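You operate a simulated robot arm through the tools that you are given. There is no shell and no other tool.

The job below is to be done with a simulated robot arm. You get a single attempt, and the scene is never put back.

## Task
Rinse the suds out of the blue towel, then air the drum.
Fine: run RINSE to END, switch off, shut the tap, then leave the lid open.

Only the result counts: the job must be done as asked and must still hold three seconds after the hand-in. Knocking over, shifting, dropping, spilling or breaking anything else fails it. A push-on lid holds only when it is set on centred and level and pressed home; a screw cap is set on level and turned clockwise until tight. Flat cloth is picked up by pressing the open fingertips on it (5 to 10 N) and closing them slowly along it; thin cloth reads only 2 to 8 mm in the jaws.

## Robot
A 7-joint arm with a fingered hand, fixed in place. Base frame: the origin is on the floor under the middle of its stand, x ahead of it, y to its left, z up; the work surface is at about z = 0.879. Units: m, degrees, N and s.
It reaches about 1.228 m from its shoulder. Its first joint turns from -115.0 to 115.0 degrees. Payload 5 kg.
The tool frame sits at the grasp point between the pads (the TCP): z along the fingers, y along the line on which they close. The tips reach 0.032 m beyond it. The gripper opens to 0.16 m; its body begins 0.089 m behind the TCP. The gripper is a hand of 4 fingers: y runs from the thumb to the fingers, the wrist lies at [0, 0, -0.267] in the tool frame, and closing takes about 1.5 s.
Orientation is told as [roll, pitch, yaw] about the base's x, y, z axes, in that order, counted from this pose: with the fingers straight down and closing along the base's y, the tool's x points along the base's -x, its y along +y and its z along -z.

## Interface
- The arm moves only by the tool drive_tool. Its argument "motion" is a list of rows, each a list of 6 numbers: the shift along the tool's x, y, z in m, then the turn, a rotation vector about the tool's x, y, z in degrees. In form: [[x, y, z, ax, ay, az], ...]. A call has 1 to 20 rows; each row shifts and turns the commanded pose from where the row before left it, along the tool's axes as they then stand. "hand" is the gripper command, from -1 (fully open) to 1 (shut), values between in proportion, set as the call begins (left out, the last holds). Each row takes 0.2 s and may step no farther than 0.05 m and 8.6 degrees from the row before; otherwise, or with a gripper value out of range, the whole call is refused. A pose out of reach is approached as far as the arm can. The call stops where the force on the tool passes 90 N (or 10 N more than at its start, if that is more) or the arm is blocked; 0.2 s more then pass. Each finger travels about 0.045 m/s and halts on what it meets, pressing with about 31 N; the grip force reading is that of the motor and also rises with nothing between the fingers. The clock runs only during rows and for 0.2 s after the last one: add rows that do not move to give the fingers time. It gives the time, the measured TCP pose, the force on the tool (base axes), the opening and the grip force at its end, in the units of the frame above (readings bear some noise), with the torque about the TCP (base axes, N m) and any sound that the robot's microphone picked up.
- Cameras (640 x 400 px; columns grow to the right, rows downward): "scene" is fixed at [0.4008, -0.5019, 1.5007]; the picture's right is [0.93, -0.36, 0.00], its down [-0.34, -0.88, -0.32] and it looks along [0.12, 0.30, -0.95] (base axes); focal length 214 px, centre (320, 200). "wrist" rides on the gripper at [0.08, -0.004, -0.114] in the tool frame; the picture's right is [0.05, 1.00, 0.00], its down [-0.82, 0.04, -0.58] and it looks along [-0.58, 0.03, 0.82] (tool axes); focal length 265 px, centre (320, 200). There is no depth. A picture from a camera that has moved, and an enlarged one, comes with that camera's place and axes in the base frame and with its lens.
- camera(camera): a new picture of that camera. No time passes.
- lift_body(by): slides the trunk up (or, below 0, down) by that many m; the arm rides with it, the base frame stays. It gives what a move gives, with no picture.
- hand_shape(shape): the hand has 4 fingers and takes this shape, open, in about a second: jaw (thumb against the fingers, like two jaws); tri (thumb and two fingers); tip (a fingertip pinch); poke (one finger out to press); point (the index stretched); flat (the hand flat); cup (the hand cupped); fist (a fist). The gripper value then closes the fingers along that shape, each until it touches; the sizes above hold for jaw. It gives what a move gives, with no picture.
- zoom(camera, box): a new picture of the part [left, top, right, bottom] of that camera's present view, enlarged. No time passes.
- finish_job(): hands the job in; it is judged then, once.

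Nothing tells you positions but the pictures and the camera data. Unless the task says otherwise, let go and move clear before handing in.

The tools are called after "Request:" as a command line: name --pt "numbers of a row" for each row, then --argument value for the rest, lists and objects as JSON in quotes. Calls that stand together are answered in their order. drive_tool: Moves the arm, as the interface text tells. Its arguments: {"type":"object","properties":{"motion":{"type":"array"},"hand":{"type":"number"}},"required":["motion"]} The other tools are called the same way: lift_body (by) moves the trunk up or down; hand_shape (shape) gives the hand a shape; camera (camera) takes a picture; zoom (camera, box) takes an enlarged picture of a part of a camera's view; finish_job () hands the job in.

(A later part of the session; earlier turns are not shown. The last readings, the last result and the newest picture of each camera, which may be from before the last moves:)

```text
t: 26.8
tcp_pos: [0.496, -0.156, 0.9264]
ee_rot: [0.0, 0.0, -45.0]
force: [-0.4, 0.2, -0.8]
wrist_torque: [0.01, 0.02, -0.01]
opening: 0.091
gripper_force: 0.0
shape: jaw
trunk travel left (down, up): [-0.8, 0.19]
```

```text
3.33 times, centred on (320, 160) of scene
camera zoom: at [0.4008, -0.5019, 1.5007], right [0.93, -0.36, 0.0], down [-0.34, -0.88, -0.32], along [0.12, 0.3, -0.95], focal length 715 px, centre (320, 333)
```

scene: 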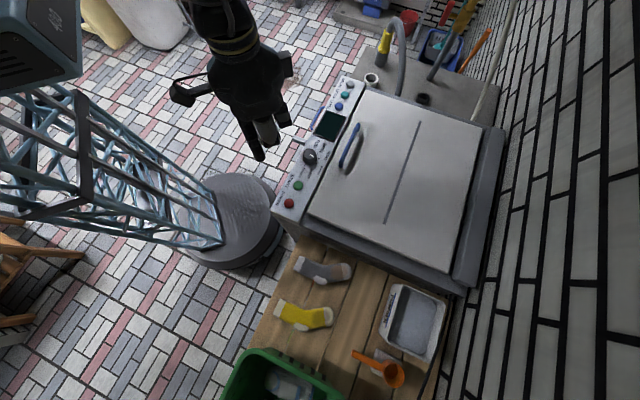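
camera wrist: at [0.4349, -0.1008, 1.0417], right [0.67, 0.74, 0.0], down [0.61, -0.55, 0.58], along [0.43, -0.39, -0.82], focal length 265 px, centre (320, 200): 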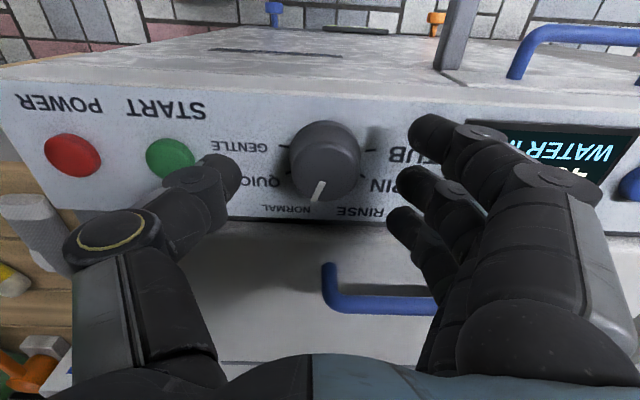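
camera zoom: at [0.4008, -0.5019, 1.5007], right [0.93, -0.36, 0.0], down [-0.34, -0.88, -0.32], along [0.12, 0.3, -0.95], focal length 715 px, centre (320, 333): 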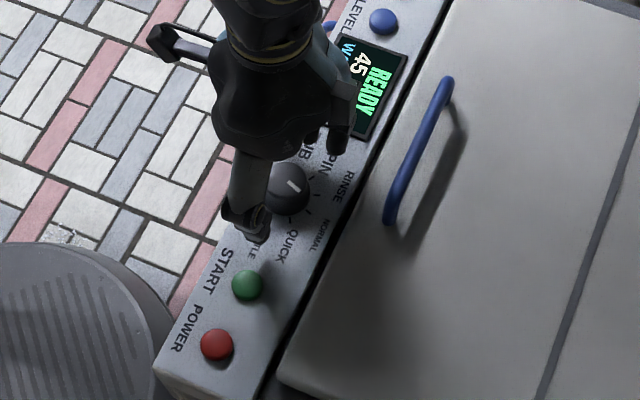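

Request:
drive_tool --pt "0 0.002 0.006 0 0 0" --pt "0 0 0.005 0 0 0"

Request:
drive_tool --hand 1 --pt "0 0 0 0 0 0" --pt "0 0 0 0 0 0" --pt "0 0 0 0 0 0" --pt "0 0 0 0 0 0" --pt "0 0 0 0 0 0" --pt "0 0 0 0 0 0" --pt "0 0 0 0 0 0"

Request:
camera --camera "wrist"

```text
t: 27.4
tcp_pos: [0.4963, -0.1533, 0.9165]
ee_rot: [0.1, 0.0, -45.0]
force: [0.3, -0.7, 0.4]
wrist_torque: [-0.02, -0.02, 0.0]
opening: 0.0909
gripper_force: 0.1
shape: jaw
trunk travel left (down, up): [-0.8, 0.19]
```

```text
t: 29.0
tcp_pos: [0.4959, -0.1556, 0.9162]
ee_rot: [-0.1, 0.1, -45.1]
force: [-7.2, -7.9, -3.3]
wrist_torque: [0.0, 0.01, -0.02]
opening: 0.0158
gripper_force: 31.0
shape: jaw
trunk travel left (down, up): [-0.8, 0.19]
```

```text
taken
camera wrist: at [0.4344, -0.1013, 1.031], right [0.67, 0.74, 0.0], down [0.61, -0.55, 0.58], along [0.43, -0.39, -0.82], focal length 265 px, centre (320, 200)
```

wrist: 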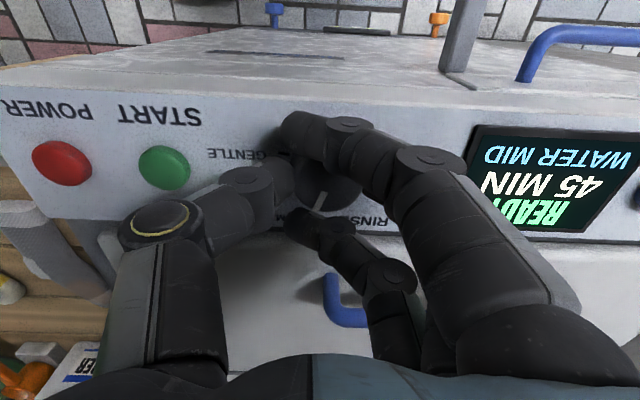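

The jaws hold the knob (31 N). I'll turn it counter-clockwise seen from above in parts and check the pointer.

Request:
drive_tool --pt "0 0 0 0 0 -6" --pt "0 0 0 0 0 -6" --pt "0 0 0 0 0 -6" --pt "0 0 0 0 0 -6"

Request:
camera --camera "wrist"

Request:
zoom --camera "scene" --box '[280, 80, 400, 200]'

```text
t: 30.0
tcp_pos: [0.4982, -0.154, 0.9172]
ee_rot: [0.0, -0.1, -21.0]
force: [-5.4, -21.7, -2.2]
wrist_torque: [-0.41, 0.09, -0.03]
opening: 0.0167
gripper_force: 31.6
shape: jaw
trunk travel left (down, up): [-0.8, 0.19]
```

```text
taken
camera wrist: at [0.4194, -0.1292, 1.0312], right [0.31, 0.95, 0.0], down [0.78, -0.25, 0.58], along [0.55, -0.18, -0.82], focal length 265 px, centre (320, 200)
```

wrist: 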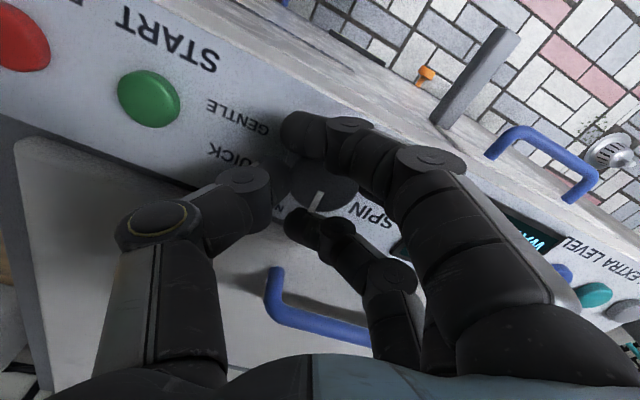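

```text
3.33 times, centred on (340, 140) of scene
camera zoom: at [0.4008, -0.5019, 1.5007], right [0.93, -0.36, 0.0], down [-0.34, -0.88, -0.32], along [0.12, 0.3, -0.95], focal length 715 px, centre (253, 400)
```

zoom: 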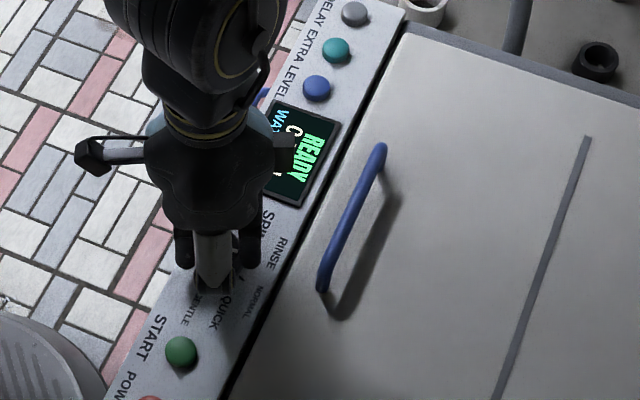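

Request:
drive_tool --pt "0 -0.001 0 0 0 -6" --pt "0 -0.001 0 0 0 -6" --pt "0 0 0 0 0 -4"

Request:
camera --camera "wrist"

Request:
zoom --camera "scene" --box '[300, 90, 360, 150]'

```text
t: 30.8
tcp_pos: [0.498, -0.1541, 0.9151]
ee_rot: [0.2, -0.1, -4.9]
force: [4.5, -17.6, -1.5]
wrist_torque: [-0.29, -0.07, -0.02]
opening: 0.0166
gripper_force: 31.6
shape: jaw
trunk travel left (down, up): [-0.8, 0.19]
```

```text
taken
camera wrist: at [0.4158, -0.152, 1.0311], right [0.03, 1.0, 0.0], down [0.82, -0.03, 0.58], along [0.58, -0.02, -0.82], focal length 265 px, centre (320, 200)
```

wrist: 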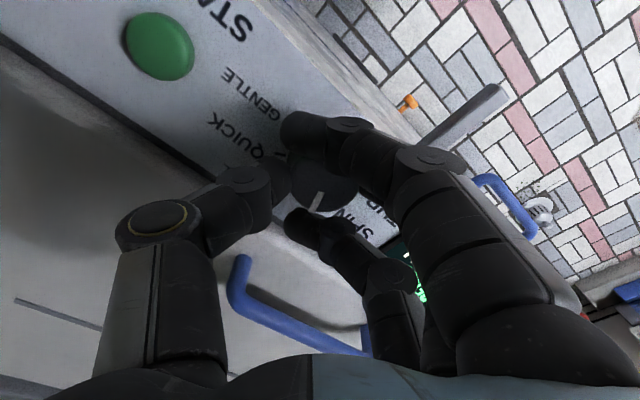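

```text
6.67 times, centred on (330, 120) of scene
camera zoom: at [0.4008, -0.5019, 1.5007], right [0.93, -0.36, 0.0], down [-0.34, -0.88, -0.32], along [0.12, 0.3, -0.95], focal length 1430 px, centre (253, 733)
```

zoom: 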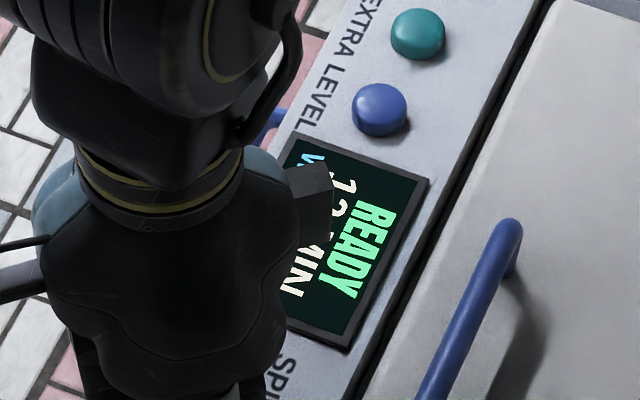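

The display now seems to read 12 MIN. I'll let go of the knob, rise and check the pointer.

Request:
drive_tool --hand -0.2 --pt "0 0 0 0 0 0" --pt "0 0 0 0 0 0" --pt "0 0 0 0 0 0" --pt "0 0 0 0 0 0" --pt "0 0 0 0 0 0" --pt "0 0 -0.02 0 0 0" --pt "0 0 -0.04 0 0 0" --pt "0 0 -0.045 0 0 0" --pt "0 0 -0.045 0 0 0" --pt "0 0 -0.03 0 0 0"

Request:
camera --camera "wrist"

Request:
zoom --camera "scene" --box '[280, 90, 380, 190]'

Request:
zoom --camera "wrist" --box '[230, 40, 410, 170]'

```text
t: 33.0
tcp_pos: [0.4957, -0.1548, 1.097]
ee_rot: [0.0, -0.1, -5.0]
force: [-0.2, -0.2, -0.4]
wrist_torque: [-0.02, 0.02, -0.01]
opening: 0.091
gripper_force: 0.1
shape: jaw
trunk travel left (down, up): [-0.8, 0.19]
```

```text
taken
camera wrist: at [0.4132, -0.1516, 1.2114], right [0.04, 1.0, 0.0], down [0.82, -0.03, 0.58], along [0.58, -0.02, -0.82], focal length 265 px, centre (320, 200)
```

wrist: 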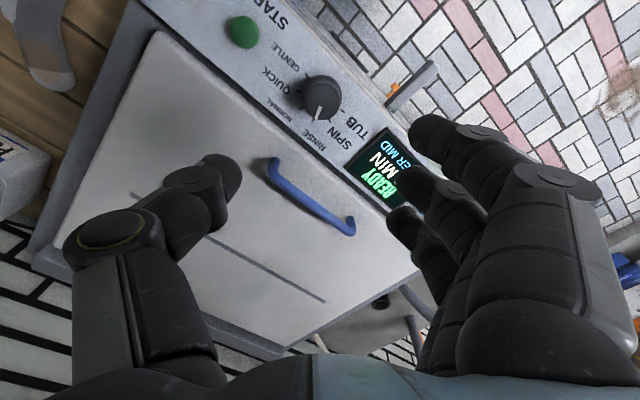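

```text
4.00 times, centred on (330, 140) of scene
camera zoom: at [0.4008, -0.5019, 1.5007], right [0.93, -0.36, 0.0], down [-0.34, -0.88, -0.32], along [0.12, 0.3, -0.95], focal length 858 px, centre (280, 440)
```

zoom: 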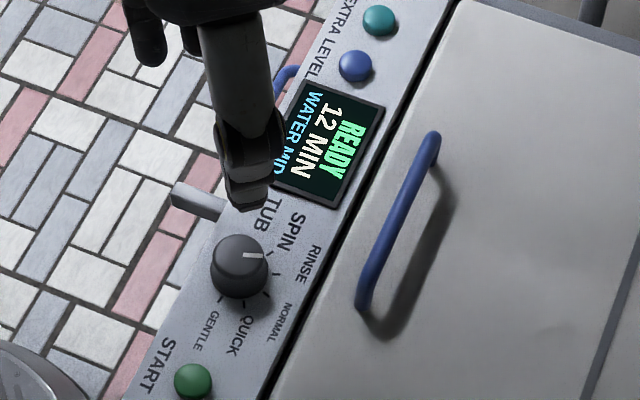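

```text
3.08 times, centred on (320, 105) of wrist
camera zoom: at [0.4132, -0.1516, 1.2114], right [0.04, 1.0, 0.0], down [0.82, -0.03, 0.58], along [0.58, -0.02, -0.82], focal length 817 px, centre (320, 492)
```

zoom: 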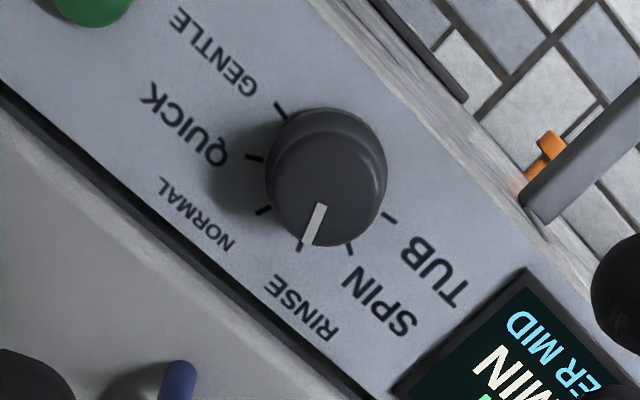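

The pointer is on RINSE and the display reads READY, 12 MIN, WATER MID. Next I'll press START, the green button at about (0.428, -0.233).

Request:
hand_shape --shape "poke"

Request:
drive_tool --pt "0 0 0 0 0 -5" --pt "0.017 -0.0196 0.033 0 0 0" --pt "0.017 -0.0196 0.033 0 0 0" --pt "0.017 -0.0196 0.033 0 0 0" --pt "0.017 -0.0196 0.033 0 0 0" --pt "0 0 0 0 0 0"

Request:
camera --camera "wrist"

Request:
zoom --camera "scene" --box '[260, 120, 380, 220]'

```text
t: 33.9
tcp_pos: [0.4966, -0.1556, 1.0953]
ee_rot: [0.0, -0.1, -4.9]
force: [-0.1, 0.2, 0.8]
wrist_torque: [-0.03, 0.0, 0.03]
opening: 0.0
gripper_force: 0.0
shape: poke
trunk travel left (down, up): [-0.8, 0.19]
```

```text
t: 35.3
tcp_pos: [0.4287, -0.2343, 0.9623]
ee_rot: [-0.1, 0.0, 0.0]
force: [0.0, -0.4, 0.7]
wrist_torque: [0.0, 0.0, 0.0]
opening: 0.0
gripper_force: 0.0
shape: poke
trunk travel left (down, up): [-0.8, 0.19]
```

```text
taken
camera wrist: at [0.3469, -0.2386, 1.0774], right [-0.05, 1.0, 0.0], down [0.82, 0.04, 0.58], along [0.58, 0.03, -0.82], focal length 265 px, centre (320, 200)
```

wrist: 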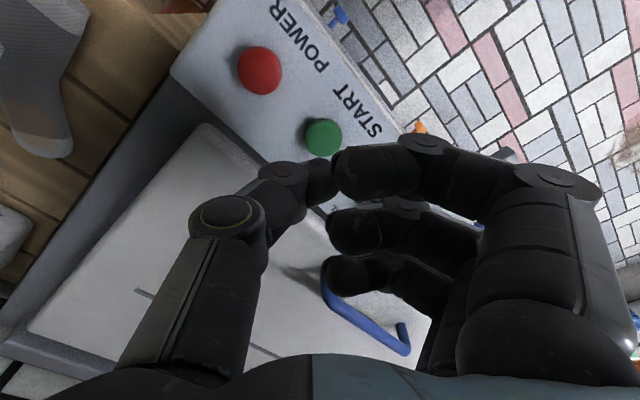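

```text
4.00 times, centred on (320, 170) of scene
camera zoom: at [0.4008, -0.5019, 1.5007], right [0.93, -0.36, 0.0], down [-0.34, -0.88, -0.32], along [0.12, 0.3, -0.95], focal length 858 px, centre (320, 320)
```

zoom: 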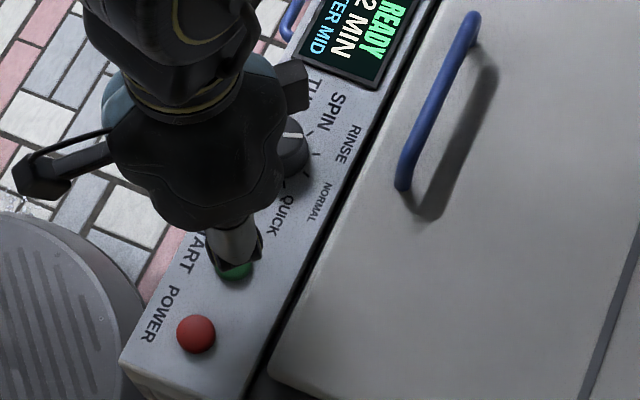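

Request:
drive_tool --pt "0 0 0.02 0 0 0" --pt "0 0 0.015 0 0 0" --pt "0 0 0.006 0 0 0"

Request:
drive_tool --pt "0 0 0.003 0 0 0"

Request:
drive_tool --pt "0 0 0.003 0 0 0"

Request:
drive_tool --pt "0 0 0.002 0 0 0"

```text
t: 36.1
tcp_pos: [0.4295, -0.2333, 0.9228]
ee_rot: [0.1, 0.0, -0.1]
force: [-1.3, -0.2, -0.4]
wrist_torque: [0.0, 0.03, -0.01]
opening: 0.0
gripper_force: 0.1
shape: poke
trunk travel left (down, up): [-0.8, 0.19]
```

```text
t: 36.5
tcp_pos: [0.429, -0.2325, 0.9186]
ee_rot: [0.1, 0.1, 0.0]
force: [-0.2, 1.0, 0.7]
wrist_torque: [0.02, -0.03, 0.02]
opening: 0.0
gripper_force: 0.1
shape: poke
trunk travel left (down, up): [-0.8, 0.19]
```

```text
t: 36.9
tcp_pos: [0.4291, -0.2322, 0.9152]
ee_rot: [0.0, 0.0, 0.1]
force: [0.0, -0.2, 0.1]
wrist_torque: [-0.01, 0.01, -0.02]
opening: 0.0
gripper_force: 0.0
shape: poke
trunk travel left (down, up): [-0.8, 0.19]
```

```text
t: 37.3
tcp_pos: [0.4288, -0.2311, 0.9148]
ee_rot: [-0.1, 0.0, 0.0]
force: [0.2, 1.0, 0.9]
wrist_torque: [-0.01, 0.0, 0.02]
opening: 0.0002
gripper_force: 0.1
shape: poke
trunk travel left (down, up): [-0.8, 0.19]
```

Request:
drive_tool --pt "0 0 0.002 0 0 0"

Request:
drive_tool --pt "0 0 0.0015 0 0 0"

```text
t: 37.7
tcp_pos: [0.4291, -0.231, 0.9131]
ee_rot: [-0.1, 0.0, 0.0]
force: [-0.5, 0.4, 1.2]
wrist_torque: [0.04, 0.01, 0.0]
opening: 0.0
gripper_force: 0.0
shape: poke
trunk travel left (down, up): [-0.8, 0.19]
heard: click
```

```text
t: 38.1
tcp_pos: [0.4297, -0.2328, 0.9124]
ee_rot: [-0.1, -0.1, 0.0]
force: [0.7, -0.3, 4.0]
wrist_torque: [0.0, 0.03, 0.04]
opening: 0.0
gripper_force: 0.0
shape: poke
trunk travel left (down, up): [-0.8, 0.19]
```

START clicked. I'll lift off and read the display.

Request:
drive_tool --pt "0 0 -0.01 0 0 0" --pt "0 0 -0.04 0 0 0" --pt "0 0 -0.045 0 0 0" --pt "0 0 -0.045 0 0 0"

Request:
zoom --camera "scene" --box '[290, 80, 370, 180]'

Request:
camera --camera "scene"

```text
t: 39.1
tcp_pos: [0.4265, -0.2334, 1.052]
ee_rot: [0.0, 0.0, 0.1]
force: [0.1, 0.3, 0.8]
wrist_torque: [-0.01, -0.05, 0.01]
opening: 0.0
gripper_force: 0.0
shape: poke
trunk travel left (down, up): [-0.8, 0.19]
```

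```text
4.00 times, centred on (330, 130) of scene
camera zoom: at [0.4008, -0.5019, 1.5007], right [0.93, -0.36, 0.0], down [-0.34, -0.88, -0.32], along [0.12, 0.3, -0.95], focal length 858 px, centre (280, 480)
```

zoom: 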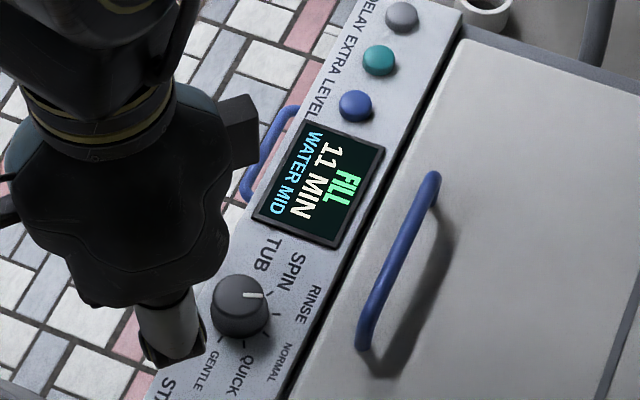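

```text
taken
```

scene: 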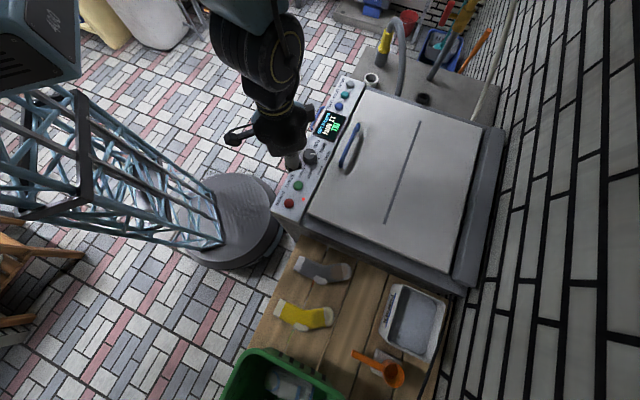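

The machine is filling (FILL, 11 MIN). While it runs I'll move the hand to a spot where the wrist camera can study the tap from the front.

Request:
drive_tool --pt "-0.0294 0.0356 -0.0093 0 0 0" --pt "-0.0294 0.0356 -0.0093 0 0 0" --pt "-0.0294 0.0356 -0.0093 0 0 0" --pt "-0.0294 0.0356 -0.0093 0 0 0" --pt "-0.0294 0.0356 -0.0093 0 0 0" --pt "-0.0294 0.0356 -0.0093 0 0 0" --pt "-0.0294 0.0356 -0.0093 0 0 0" --pt "-0.0294 0.0356 -0.0093 0 0 0" --pt "-0.0294 0.0356 -0.0093 0 0 0" --pt "-0.0294 0.0356 -0.0093 0 0 0" --pt "-0.0294 0.0356 -0.0093 0 0 0" --pt "-0.0294 0.0356 -0.0093 0 0 0" --pt "-0.0294 0.0356 -0.0093 0 0 0" --pt "-0.0294 0.0356 -0.0093 0 0 0" --pt "-0.0294 0.0356 -0.0093 0 0 0" --pt "-0.0294 0.0356 -0.0093 0 0 0"

Request:
drive_tool --pt "0 0 0 0 0 7.5" --pt "0 0 0 0 0 7.5" --pt "0 0 0 0 0 7.5" --pt "0 0 0 0 0 7.5" --pt "0 0 0 0 0 7.5" --pt "0 0 0 0 0 7.5" --pt "0 0 0 0 -8 0" --pt "0 0 0 0 -8 0" --pt "0 0 0 0 -8 0" --pt "0 0 0 0 -8 0" --pt "0 0 0 0 -8 0" --pt "0 0 0 0 0 0"

Request:
camera --camera "wrist"

Request:
camera --camera "scene"

Request:
zoom --camera "scene" --box '[290, 80, 370, 180]'

```text
t: 42.5
tcp_pos: [0.9, 0.3407, 1.199]
ee_rot: [0.0, 0.0, 0.0]
force: [0.2, 0.8, -0.5]
wrist_torque: [-0.04, 0.02, -0.04]
opening: 0.0001
gripper_force: 0.0
shape: poke
trunk travel left (down, up): [-0.8, 0.19]
```

```text
t: 45.1
tcp_pos: [0.9004, 0.3359, 1.1999]
ee_rot: [0.1, -40.2, -45.1]
force: [0.7, -0.5, 0.5]
wrist_torque: [0.04, 0.03, 0.01]
opening: 0.0001
gripper_force: 0.1
shape: poke
trunk travel left (down, up): [-0.8, 0.19]
```

```text
taken
camera wrist: at [0.7996, 0.4284, 1.2371], right [0.68, 0.73, -0.03], down [0.21, -0.15, 0.97], along [0.7, -0.66, -0.25], focal length 265 px, centre (320, 200)
```

wrist: 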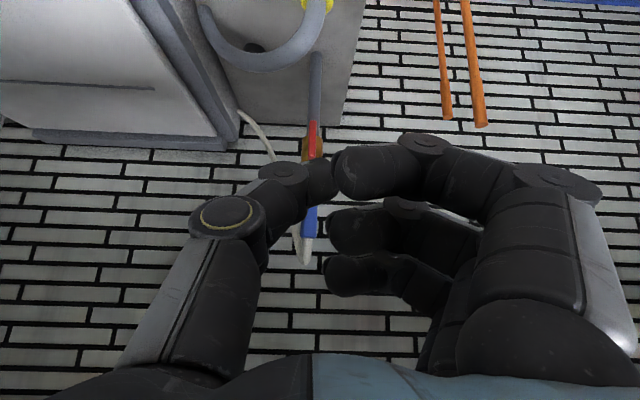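

```text
taken
```

scene: 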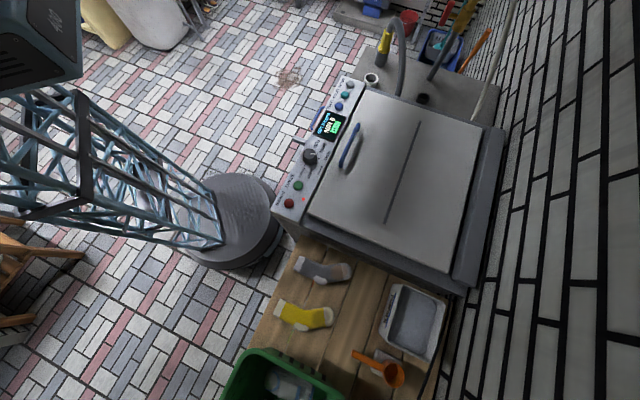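

```text
4.00 times, centred on (330, 130) of scene
camera zoom: at [0.4008, -0.5019, 1.5007], right [0.93, -0.36, 0.0], down [-0.34, -0.88, -0.32], along [0.12, 0.3, -0.95], focal length 858 px, centre (280, 480)
```

zoom: 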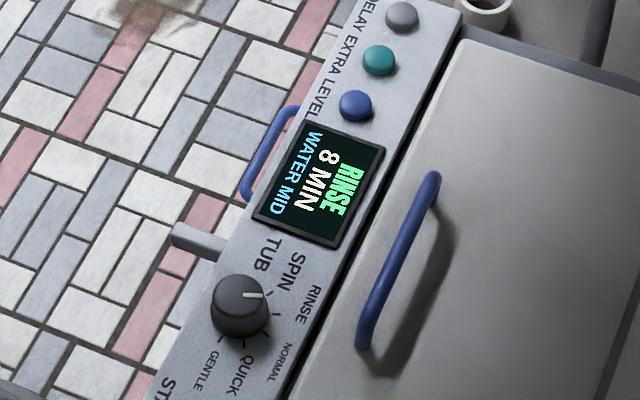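

It's now rinsing (RINSE, 8 MIN), at roughly 1.9 s per displayed minute. I'll zoom in on the tap while it runs.

Request:
zoom --camera "wrist" --box '[260, 30, 380, 180]'

Request:
drive_tool --pt "0 0 0 0 -6 0" --pt "0 0 0 0 -6 0" --pt "0 0 0 0 0 0" --pt "0 0 0 0 0 0" --pt "0 0 0 0 0 0"

Request:
camera --camera "wrist"

```text
2.67 times, centred on (320, 105) of wrist
camera zoom: at [0.7996, 0.4284, 1.2371], right [0.68, 0.73, -0.03], down [0.21, -0.15, 0.97], along [0.7, -0.66, -0.25], focal length 708 px, centre (320, 453)
```

zoom: 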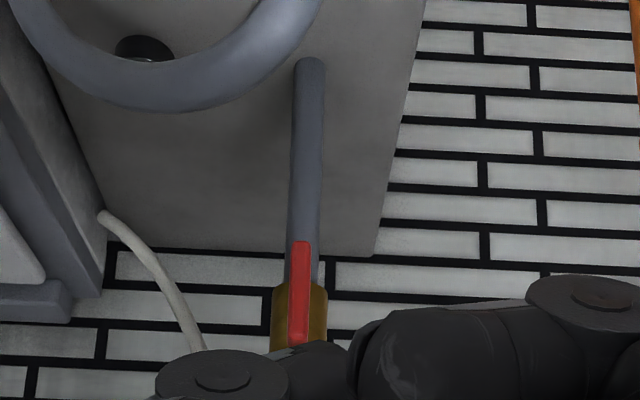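

```text
t: 46.3
tcp_pos: [0.8988, 0.3375, 1.1996]
ee_rot: [0.0, -52.0, -45.0]
force: [0.3, 0.9, 0.8]
wrist_torque: [0.02, -0.01, 0.01]
opening: 0.0
gripper_force: 0.0
shape: poke
trunk travel left (down, up): [-0.8, 0.19]
```

```text
taken
camera wrist: at [0.7961, 0.4327, 1.2084], right [0.68, 0.73, -0.04], down [0.06, 0.0, 1.0], along [0.73, -0.68, -0.05], focal length 265 px, centre (320, 200)
```

wrist: 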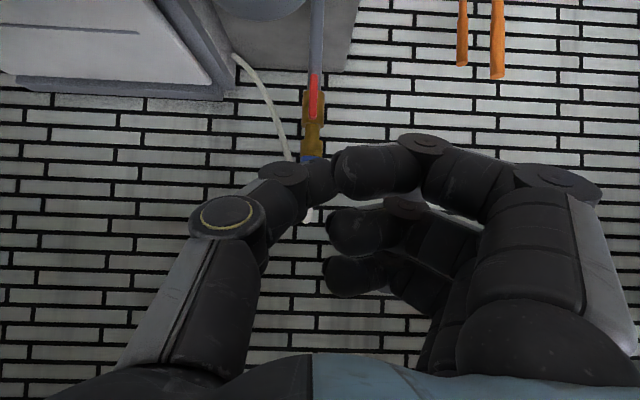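

The tap lever is vertical, in line with the pipe, on a stem that points toward the front. I'll go back toward POWER while the cycle runs on.

Request:
drive_tool --pt "0 0 0 0 8.5 0" --pt "0 0 0 0 8.5 0" --pt "0 0 0 0 8.5 0" --pt "0 0 0 0 8.5 0" --pt "0 0 0 0 8.5 0" --pt "0 0 0 0 8.5 0" --pt "0 0 0 0 1 0" --pt "0 0 0 0 0 -7.5" --pt "0 0 0 0 0 -7.5" --pt "0 0 0 0 0 -7.5" --pt "0 0 0 0 0 -7.5" --pt "0 0 0 0 0 -7.5" --pt "0 0 0 0 0 -7.5"

Request:
drive_tool --pt "0.0304 -0.0362 0.009 0 0 0" --pt "0.0304 -0.0362 0.009 0 0 0" --pt "0.0304 -0.0362 0.009 0 0 0" --pt "0.0304 -0.0362 0.009 0 0 0" --pt "0.0304 -0.0362 0.009 0 0 0" --pt "0.0304 -0.0362 0.009 0 0 0" --pt "0.0304 -0.0362 0.009 0 0 0" --pt "0.0304 -0.0362 0.009 0 0 0" --pt "0.0304 -0.0362 0.009 0 0 0" --pt "0.0304 -0.0362 0.009 0 0 0" --pt "0.0304 -0.0362 0.009 0 0 0" --pt "0.0304 -0.0362 0.009 0 0 0" --pt "0.0304 -0.0362 0.009 0 0 0" --pt "0.0304 -0.0362 0.009 0 0 0" --pt "0.0304 -0.0362 0.009 0 0 0" --pt "0.0304 -0.0362 0.009 0 0 0" --pt "0.0304 -0.0362 0.009 0 0 0"

Request:
zoom --camera "scene" --box '[290, 80, 370, 180]'

Request:
camera --camera "wrist"

```text
t: 49.1
tcp_pos: [0.8999, 0.3368, 1.2006]
ee_rot: [-0.1, 0.0, 0.1]
force: [0.6, -0.8, -0.3]
wrist_torque: [-0.01, 0.05, 0.02]
opening: 0.0001
gripper_force: 0.0
shape: poke
trunk travel left (down, up): [-0.8, 0.19]
```

```text
t: 52.7
tcp_pos: [0.3821, -0.2792, 1.0474]
ee_rot: [0.1, -0.1, -0.1]
force: [-0.9, -0.7, 0.2]
wrist_torque: [0.07, -0.01, 0.0]
opening: 0.0
gripper_force: 0.0
shape: poke
trunk travel left (down, up): [-0.8, 0.19]
```

```text
4.00 times, centred on (330, 130) of scene
camera zoom: at [0.4008, -0.5019, 1.5007], right [0.93, -0.36, 0.0], down [-0.34, -0.88, -0.32], along [0.12, 0.3, -0.95], focal length 858 px, centre (280, 480)
```

zoom: 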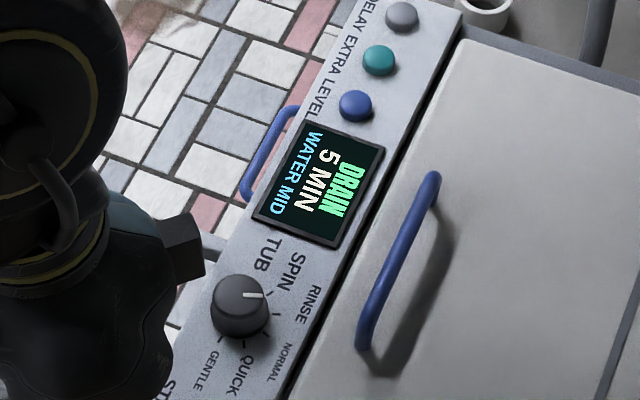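

```text
taken
camera wrist: at [0.3, -0.2827, 1.1622], right [-0.05, 1.0, 0.0], down [0.81, 0.04, 0.58], along [0.58, 0.03, -0.82], focal length 265 px, centre (320, 200)
```

wrist: 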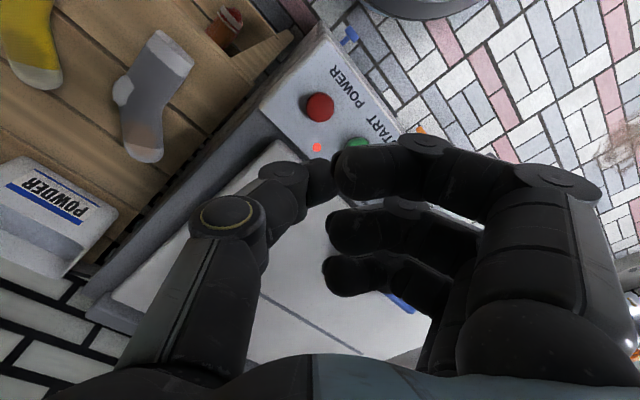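

It reads DRAIN, 5 MIN, and a small red lamp (probably the lid lock) is lit. I'll hold still and wait for END.

Request:
drive_tool --pt "0 0 0 0 0 0" --pt "0 0 0 0 0 0" --pt "0 0 0 0 0 0" --pt "0 0 0 0 0 0" --pt "0 0 0 0 0 0" --pt "0 0 0 0 0 0" --pt "0 0 0 0 0 0" --pt "0 0 0 0 0 0" --pt "0 0 0 0 0 0" --pt "0 0 0 0 0 0" --pt "0 0 0 0 0 0" --pt "0 0 0 0 0 0" --pt "0 0 0 0 0 0" --pt "0 0 0 0 0 0" --pt "0 0 0 0 0 0" --pt "0 0 0 0 0 0" --pt "0 0 0 0 0 0" --pt "0 0 0 0 0 0" --pt "0 0 0 0 0 0" --pt "0 0 0 0 0 0"

Request:
drive_tool --pt "0 0 0 0 0 0" --pt "0 0 0 0 0 0" --pt "0 0 0 0 0 0" --pt "0 0 0 0 0 0" --pt "0 0 0 0 0 0" --pt "0 0 0 0 0 0" --pt "0 0 0 0 0 0" --pt "0 0 0 0 0 0" --pt "0 0 0 0 0 0" --pt "0 0 0 0 0 0" --pt "0 0 0 0 0 0" --pt "0 0 0 0 0 0" --pt "0 0 0 0 0 0" --pt "0 0 0 0 0 0" --pt "0 0 0 0 0 0"

Request:
zoom --camera "scene" --box '[290, 80, 370, 180]'

```text
t: 56.9
tcp_pos: [0.3824, -0.2762, 1.0475]
ee_rot: [0.0, 0.0, 0.0]
force: [-0.2, 0.4, -0.2]
wrist_torque: [0.03, 0.01, 0.01]
opening: 0.0001
gripper_force: 0.1
shape: poke
trunk travel left (down, up): [-0.8, 0.19]
```

```text
t: 60.1
tcp_pos: [0.3827, -0.2774, 1.047]
ee_rot: [0.0, 0.0, 0.2]
force: [-0.4, 0.0, -0.2]
wrist_torque: [0.01, 0.0, 0.01]
opening: 0.0
gripper_force: 0.1
shape: poke
trunk travel left (down, up): [-0.8, 0.19]
```

```text
4.00 times, centred on (330, 130) of scene
camera zoom: at [0.4008, -0.5019, 1.5007], right [0.93, -0.36, 0.0], down [-0.34, -0.88, -0.32], along [0.12, 0.3, -0.95], focal length 858 px, centre (280, 480)
```

zoom: 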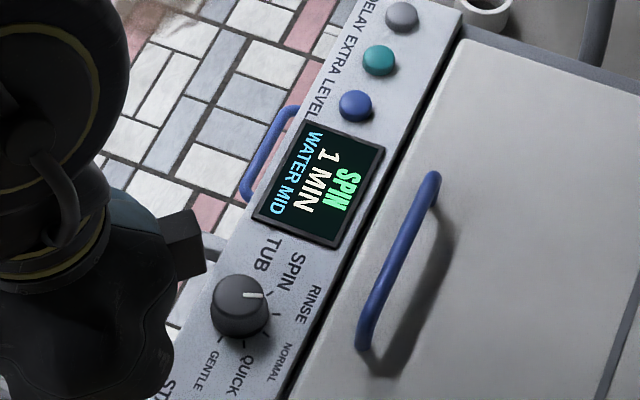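

It reads SPIN, 1 MIN, so a little more waiting is needed.

Request:
drive_tool --pt "0 0 0 0 0 0" --pt "0 0 0 0 0 0" --pt "0 0 0 0 0 0" --pt "0 0 0 0 0 0" --pt "0 0 0 0 0 0" --pt "0 0 0 0 0 0" --pt "0 0 0 0 0 0" --pt "0 0 0 0 0 0" --pt "0 0 0 0 0 0" --pt "0 0 0 0 0 0" --pt "0 0 0 0 0 0" --pt "0 0 0 0 0 0"

Request:
zoom --camera "scene" --box '[290, 80, 370, 180]'

Request:
zoom --camera "wrist" --box '[240, 40, 420, 180]'

```text
t: 62.7
tcp_pos: [0.3839, -0.2769, 1.0476]
ee_rot: [-0.1, 0.0, 0.0]
force: [-0.1, 0.9, 0.7]
wrist_torque: [-0.02, 0.0, 0.01]
opening: 0.0
gripper_force: 0.2
shape: poke
trunk travel left (down, up): [-0.8, 0.19]
```

```text
4.00 times, centred on (330, 130) of scene
camera zoom: at [0.4008, -0.5019, 1.5007], right [0.93, -0.36, 0.0], down [-0.34, -0.88, -0.32], along [0.12, 0.3, -0.95], focal length 858 px, centre (280, 480)
```

zoom: 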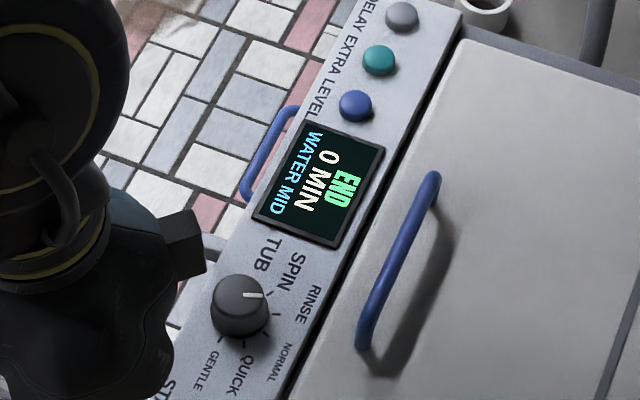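

```text
2.86 times, centred on (330, 110) of wrist
camera zoom: at [0.3009, -0.2812, 1.1623], right [-0.05, 1.0, 0.0], down [0.82, 0.04, 0.58], along [0.58, 0.03, -0.82], focal length 758 px, centre (291, 457)
```

zoom: 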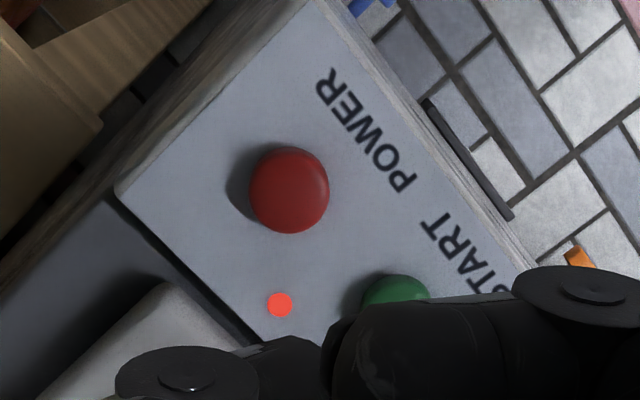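

END is shown. Now I'll switch off by pressing POWER again.

Request:
drive_tool --pt "0 0 0.045 0 0 0" --pt "0 0 0.045 0 0 0" --pt "0 0 0.028 0 0 0" --pt "0 0 0.01 0 0 0" --pt "0 0 0 0 0 0"

Request:
drive_tool --pt "0 0 0.003 0 0 0"

Request:
drive_tool --pt "0 0 0.002 0 0 0"

Request:
drive_tool --pt "0 0 0.0015 0 0 0"

```text
t: 63.9
tcp_pos: [0.3827, -0.2783, 0.92]
ee_rot: [-0.1, 0.0, 0.0]
force: [-0.1, 0.9, 0.4]
wrist_torque: [-0.01, 0.0, -0.01]
opening: 0.0
gripper_force: 0.1
shape: poke
trunk travel left (down, up): [-0.8, 0.19]
```

```text
t: 64.3
tcp_pos: [0.3823, -0.2777, 0.9164]
ee_rot: [0.1, 0.0, 0.0]
force: [-0.8, 1.0, -0.3]
wrist_torque: [0.01, -0.02, 0.02]
opening: 0.0
gripper_force: 0.1
shape: poke
trunk travel left (down, up): [-0.8, 0.19]
```

```text
t: 64.7
tcp_pos: [0.3823, -0.2793, 0.9138]
ee_rot: [0.0, 0.0, 0.0]
force: [0.3, -0.3, 0.6]
wrist_torque: [-0.01, -0.03, -0.02]
opening: 0.0003
gripper_force: 0.0
shape: poke
trunk travel left (down, up): [-0.8, 0.19]
```

```text
t: 65.1
tcp_pos: [0.3816, -0.2781, 0.9125]
ee_rot: [0.0, 0.0, 0.1]
force: [0.2, 0.4, 1.5]
wrist_torque: [-0.02, -0.01, -0.05]
opening: 0.0
gripper_force: 0.1
shape: poke
trunk travel left (down, up): [-0.8, 0.19]
heard: click
```

A click was heard. I'll lift off and check that the display is dark.

Request:
drive_tool --pt "0 0 -0.01 0 0 0" --pt "0 0 -0.045 0 0 0" --pt "0 0 -0.045 0 0 0" --pt "0 0 -0.045 0 0 0" --pt "0 0 0 0 0 0"

Request:
zoom --camera "scene" --box '[290, 80, 370, 180]'

Request:
zoom --camera "wrist" --box '[240, 40, 420, 180]'

```text
t: 66.3
tcp_pos: [0.3844, -0.2781, 1.057]
ee_rot: [0.0, 0.0, 0.0]
force: [0.6, 0.1, 0.1]
wrist_torque: [0.04, 0.02, 0.06]
opening: 0.0
gripper_force: 0.3
shape: poke
trunk travel left (down, up): [-0.8, 0.19]
```

```text
4.00 times, centred on (330, 130) of scene
camera zoom: at [0.4008, -0.5019, 1.5007], right [0.93, -0.36, 0.0], down [-0.34, -0.88, -0.32], along [0.12, 0.3, -0.95], focal length 858 px, centre (280, 480)
```

zoom: 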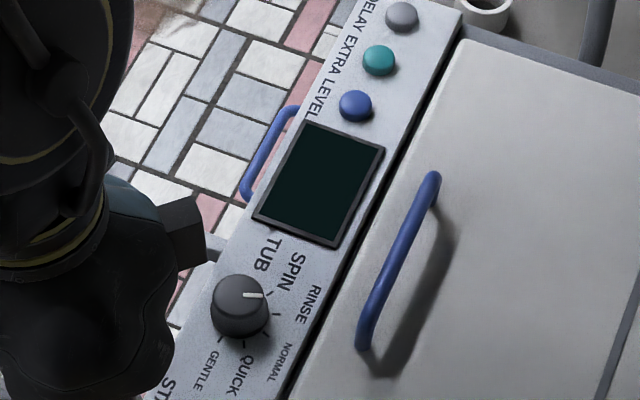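

```text
2.86 times, centred on (330, 110) of wrist
camera zoom: at [0.3018, -0.2825, 1.1722], right [-0.05, 1.0, 0.0], down [0.82, 0.04, 0.58], along [0.58, 0.03, -0.82], focal length 758 px, centre (291, 457)
```

zoom: 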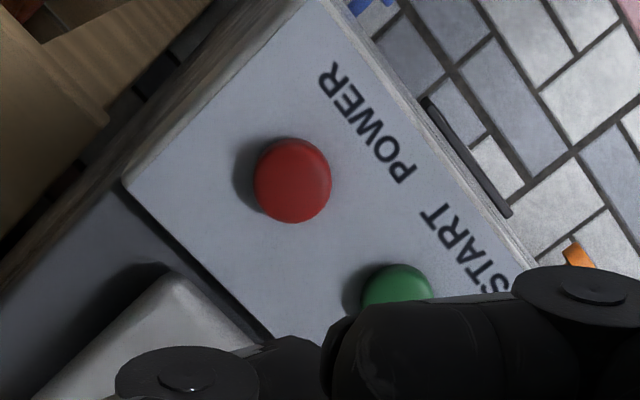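

The display and the lamp are dark, so the machine is off. Next is the tap: I'll move the hand, jaws half open, to a spot in front of the lever with yaw -45° and the fingers tilted forward.

Request:
drive_tool --hand -0.2 --pt "-0.03035 0.0328 -0.0114 0 0 0" --pt "-0.03035 0.0328 -0.0114 0 0 0" --pt "-0.03035 0.0328 -0.0114 0 0 0" --pt "-0.03035 0.0328 -0.0114 0 0 0" --pt "-0.03035 0.0328 -0.0114 0 0 0" --pt "-0.03035 0.0328 -0.0114 0 0 0" --pt "-0.03035 0.0328 -0.0114 0 0 0" --pt "-0.03035 0.0328 -0.0114 0 0 0" --pt "-0.03035 0.0328 -0.0114 0 0 0" --pt "-0.03035 0.0328 -0.0114 0 0 0" --pt "-0.03035 0.0328 -0.0114 0 0 0" --pt "-0.03035 0.0328 -0.0114 0 0 0" --pt "-0.03035 0.0328 -0.0114 0 0 0" --pt "-0.03035 0.0328 -0.0114 0 0 0" --pt "-0.03035 0.0328 -0.0114 0 0 0" --pt "-0.03035 0.0328 -0.0114 0 0 0" --pt "-0.03035 0.0328 -0.0114 0 0 0"

Request:
drive_tool --pt "0 0 0 0 0 7.5" --pt "0 0 0 0 0 7.5" --pt "0 0 0 0 0 7.5" --pt "0 0 0 0 0 7.5" --pt "0 0 0 0 0 7.5" --pt "0 0 0 0 0 7.5" --pt "0 0 0 0 -8.33 0" --pt "0 0 0 0 -8.33 0" --pt "0 0 0 0 -8.33 0" --pt "0 0 0 0 -8.33 0" --pt "0 0 0 0 -8.33 0" --pt "0 0 0 0 -8.33 0" --pt "0 0 0 0 0 0"

Request:
camera --camera "wrist"

Request:
zoom --camera "wrist" --box '[240, 20, 380, 200]'

```text
t: 69.9
tcp_pos: [0.8985, 0.2807, 1.2529]
ee_rot: [-0.1, 0.1, 0.0]
force: [0.4, 0.0, 0.3]
wrist_torque: [-0.03, 0.03, 0.01]
opening: 0.0911
gripper_force: 0.1
shape: jaw
trunk travel left (down, up): [-0.8, 0.19]
```

```text
t: 72.7
tcp_pos: [0.897, 0.278, 1.252]
ee_rot: [0.1, -50.0, -45.1]
force: [0.1, -0.9, -0.8]
wrist_torque: [0.04, -0.01, 0.0]
opening: 0.0913
gripper_force: 0.1
shape: jaw
trunk travel left (down, up): [-0.8, 0.19]
```

```text
taken
camera wrist: at [0.7952, 0.3732, 1.2653], right [0.68, 0.73, -0.04], down [0.09, -0.03, 1.0], along [0.72, -0.68, -0.08], focal length 265 px, centre (320, 200)
```

wrist: 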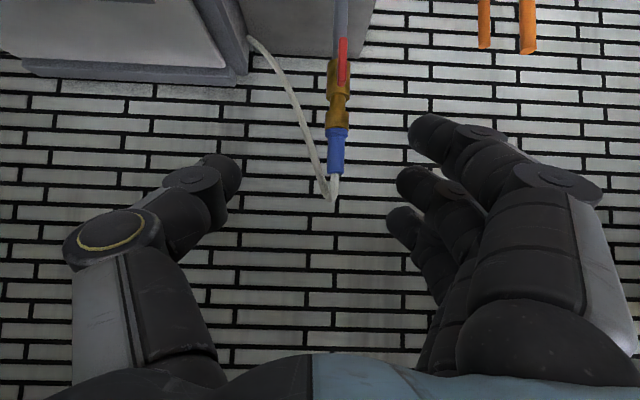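

```text
2.22 times, centred on (310, 110) of wrist
camera zoom: at [0.7952, 0.3732, 1.2653], right [0.68, 0.73, -0.04], down [0.09, -0.03, 1.0], along [0.72, -0.68, -0.08], focal length 590 px, centre (342, 400)
```

zoom: 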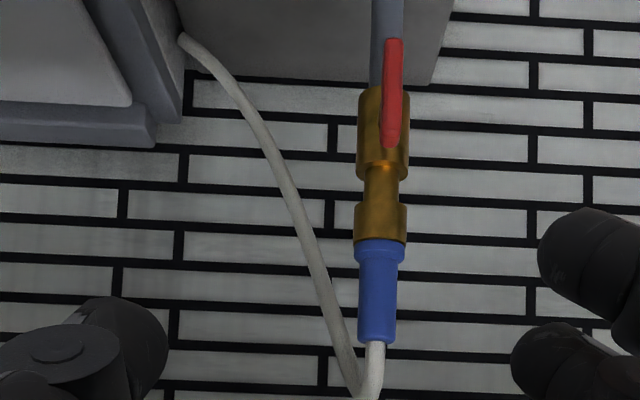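

The view is clear: the lever is about 0.077 m long and centred near (1.109, 0.119, 1.008). I'll move to a pre-grasp about 0.12 m in front of it.

Request:
drive_tool --pt "0.004 0.0063 0.0386 0 0 0" --pt "0.004 0.0063 0.0386 0 0 0" --pt "0.004 0.0063 0.0386 0 0 0" --pt "0.004 0.0063 0.0386 0 0 0" --pt "0.004 0.0063 0.0386 0 0 0" --pt "0.004 0.0063 0.0386 0 0 0" --pt "0 0 0 0 0 0"

Request:
camera --camera "wrist"

Request:
camera --camera "scene"

```text
t: 74.3
tcp_pos: [1.0368, 0.1932, 1.0839]
ee_rot: [0.0, -50.0, -45.1]
force: [0.2, 0.6, 0.8]
wrist_torque: [0.01, -0.04, 0.04]
opening: 0.0911
gripper_force: 0.0
shape: jaw
trunk travel left (down, up): [-0.8, 0.19]
```

```text
taken
camera wrist: at [0.9343, 0.2874, 1.0968], right [0.68, 0.73, -0.04], down [0.09, -0.03, 1.0], along [0.73, -0.68, -0.08], focal length 265 px, centre (320, 200)
```

wrist: 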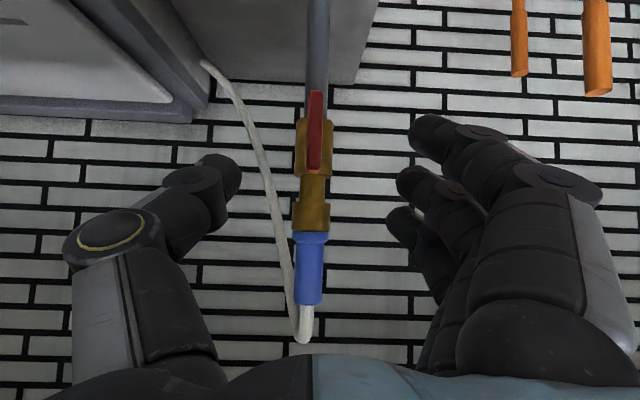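

```text
taken
```

scene: 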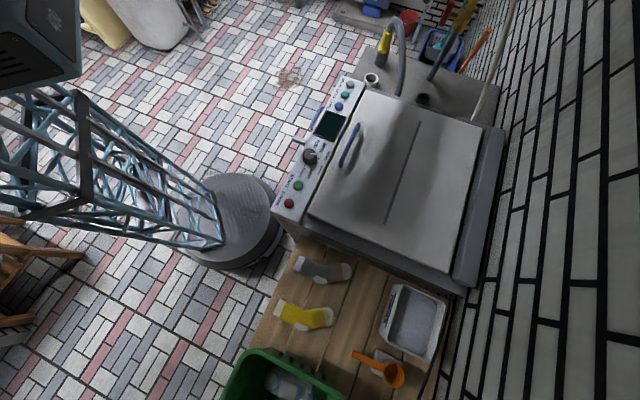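

The lever lies about 0.129 m ahead, between thumb and fingers. I'll advance along the fingers until the bar is well within the jaws, then look.

Request:
drive_tool --pt "-0.0027 -0.0015 0.0375 0 0 0" --pt "-0.0027 -0.0016 0.0375 0 0 0" --pt "-0.0026 -0.0015 0.0375 0 0 0" --pt "0 0 0 0 0 0"

Request:
camera --camera "wrist"

Request:
zoom --camera "scene" --box '[370, 0, 490, 90]'

```text
t: 75.3
tcp_pos: [1.0957, 0.123, 1.0191]
ee_rot: [0.0, -50.0, -44.9]
force: [-0.4, -0.2, 0.5]
wrist_torque: [-0.01, -0.01, -0.01]
opening: 0.0914
gripper_force: 0.0
shape: jaw
out of reach, approached as far as the arm can: row 3
trunk travel left (down, up): [-0.8, 0.19]
```

```text
taken
camera wrist: at [0.9917, 0.2177, 1.0316], right [0.68, 0.73, -0.04], down [0.09, -0.03, 1.0], along [0.73, -0.68, -0.08], focal length 265 px, centre (320, 200)
```

wrist: 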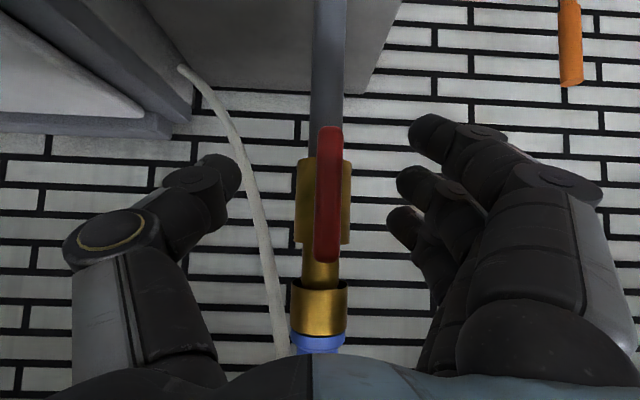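

```text
4.44 times, centred on (430, 45) of scene
camera zoom: at [0.4008, -0.5019, 1.5007], right [0.93, -0.36, 0.0], down [-0.34, -0.88, -0.32], along [0.12, 0.3, -0.95], focal length 953 px, centre (-169, 889)
```

zoom: 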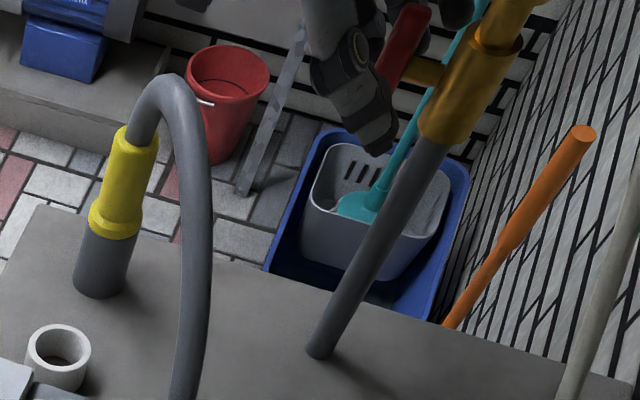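

The bar is between the fingers and thumb, close to the TCP. I'll close the hand on it.

Request:
drive_tool --hand 1 --pt "0 0.003 0 0 0 0" --pt "0 0 0 0 0 0" --pt "0 0 0 0 0 0" --pt "0 0 0 0 0 0" --pt "0 0 0 0 0 0" --pt "0 0 0 0 0 0" --pt "0 0 0 0 0 0" --pt "0 0 0 0 0 0"

Request:
camera --camera "wrist"

Request:
zoom --camera "scene" --box '[370, 0, 490, 90]'

```text
t: 77.1
tcp_pos: [1.0951, 0.1221, 1.0182]
ee_rot: [0.0, -49.9, -44.9]
force: [1.4, 1.8, 0.4]
wrist_torque: [-0.02, -0.19, 0.32]
opening: 0.0099
gripper_force: 30.8
shape: jaw
trunk travel left (down, up): [-0.8, 0.19]
```

```text
taken
camera wrist: at [0.9925, 0.2178, 1.0321], right [0.68, 0.73, -0.04], down [0.09, -0.03, 1.0], along [0.73, -0.68, -0.08], focal length 265 px, centre (320, 200)
```

wrist: 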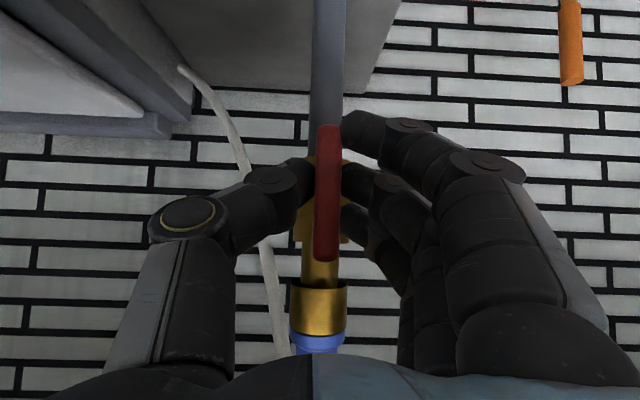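

```text
4.44 times, centred on (430, 45) of scene
camera zoom: at [0.4008, -0.5019, 1.5007], right [0.93, -0.36, 0.0], down [-0.34, -0.88, -0.32], along [0.12, 0.3, -0.95], focal length 953 px, centre (-169, 889)
```

zoom: 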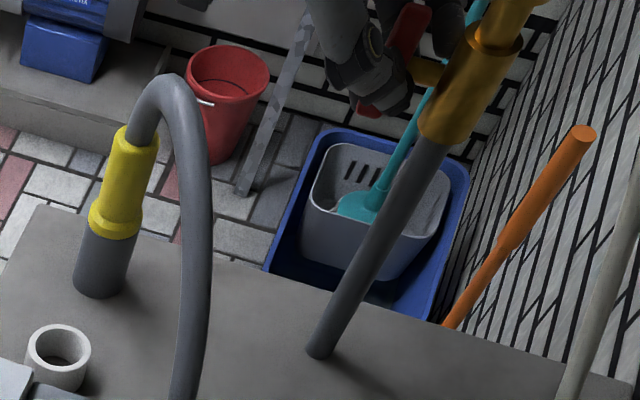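

The lever is gripped (31 N, about 10 mm opening). I'll start turning it clockwise seen from the front, about the stem axis, in small steps.

Request:
drive_tool --pt "0 -0.0006 0 -3.2 0 3.8" --pt "0 -0.0006 0 -3.2 0 3.8" --pt "0 -0.0006 0 -3.2 0 3.8"

Request:
camera --camera "wrist"

Request:
zoom --camera "scene" --box '[370, 0, 490, 90]'

```text
t: 77.9
tcp_pos: [1.0952, 0.1223, 1.0173]
ee_rot: [22.3, -47.7, -62.0]
force: [-10.7, 1.0, -7.6]
wrist_torque: [-0.35, 0.33, 0.54]
opening: 0.0097
gripper_force: 31.0
shape: jaw
trunk travel left (down, up): [-0.8, 0.19]
```

```text
taken
camera wrist: at [0.9903, 0.2159, 1.0297], right [0.67, 0.71, 0.22], down [-0.09, -0.21, 0.97], along [0.74, -0.67, -0.07], focal length 265 px, centre (320, 200)
```

wrist: 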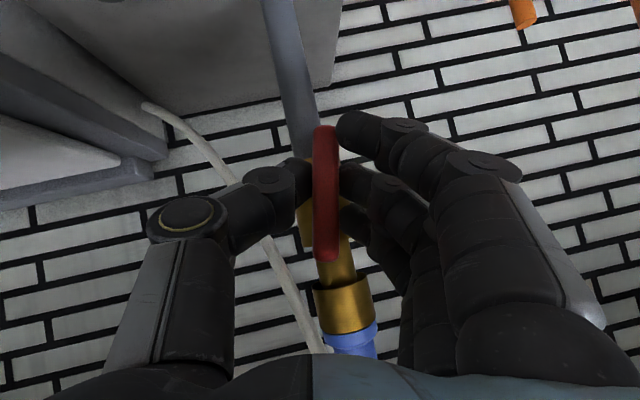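

```text
4.44 times, centred on (430, 45) of scene
camera zoom: at [0.4008, -0.5019, 1.5007], right [0.93, -0.36, 0.0], down [-0.34, -0.88, -0.32], along [0.12, 0.3, -0.95], focal length 953 px, centre (-169, 889)
```

zoom: 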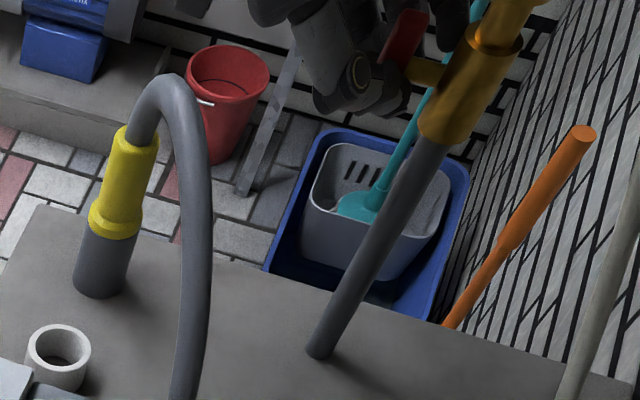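

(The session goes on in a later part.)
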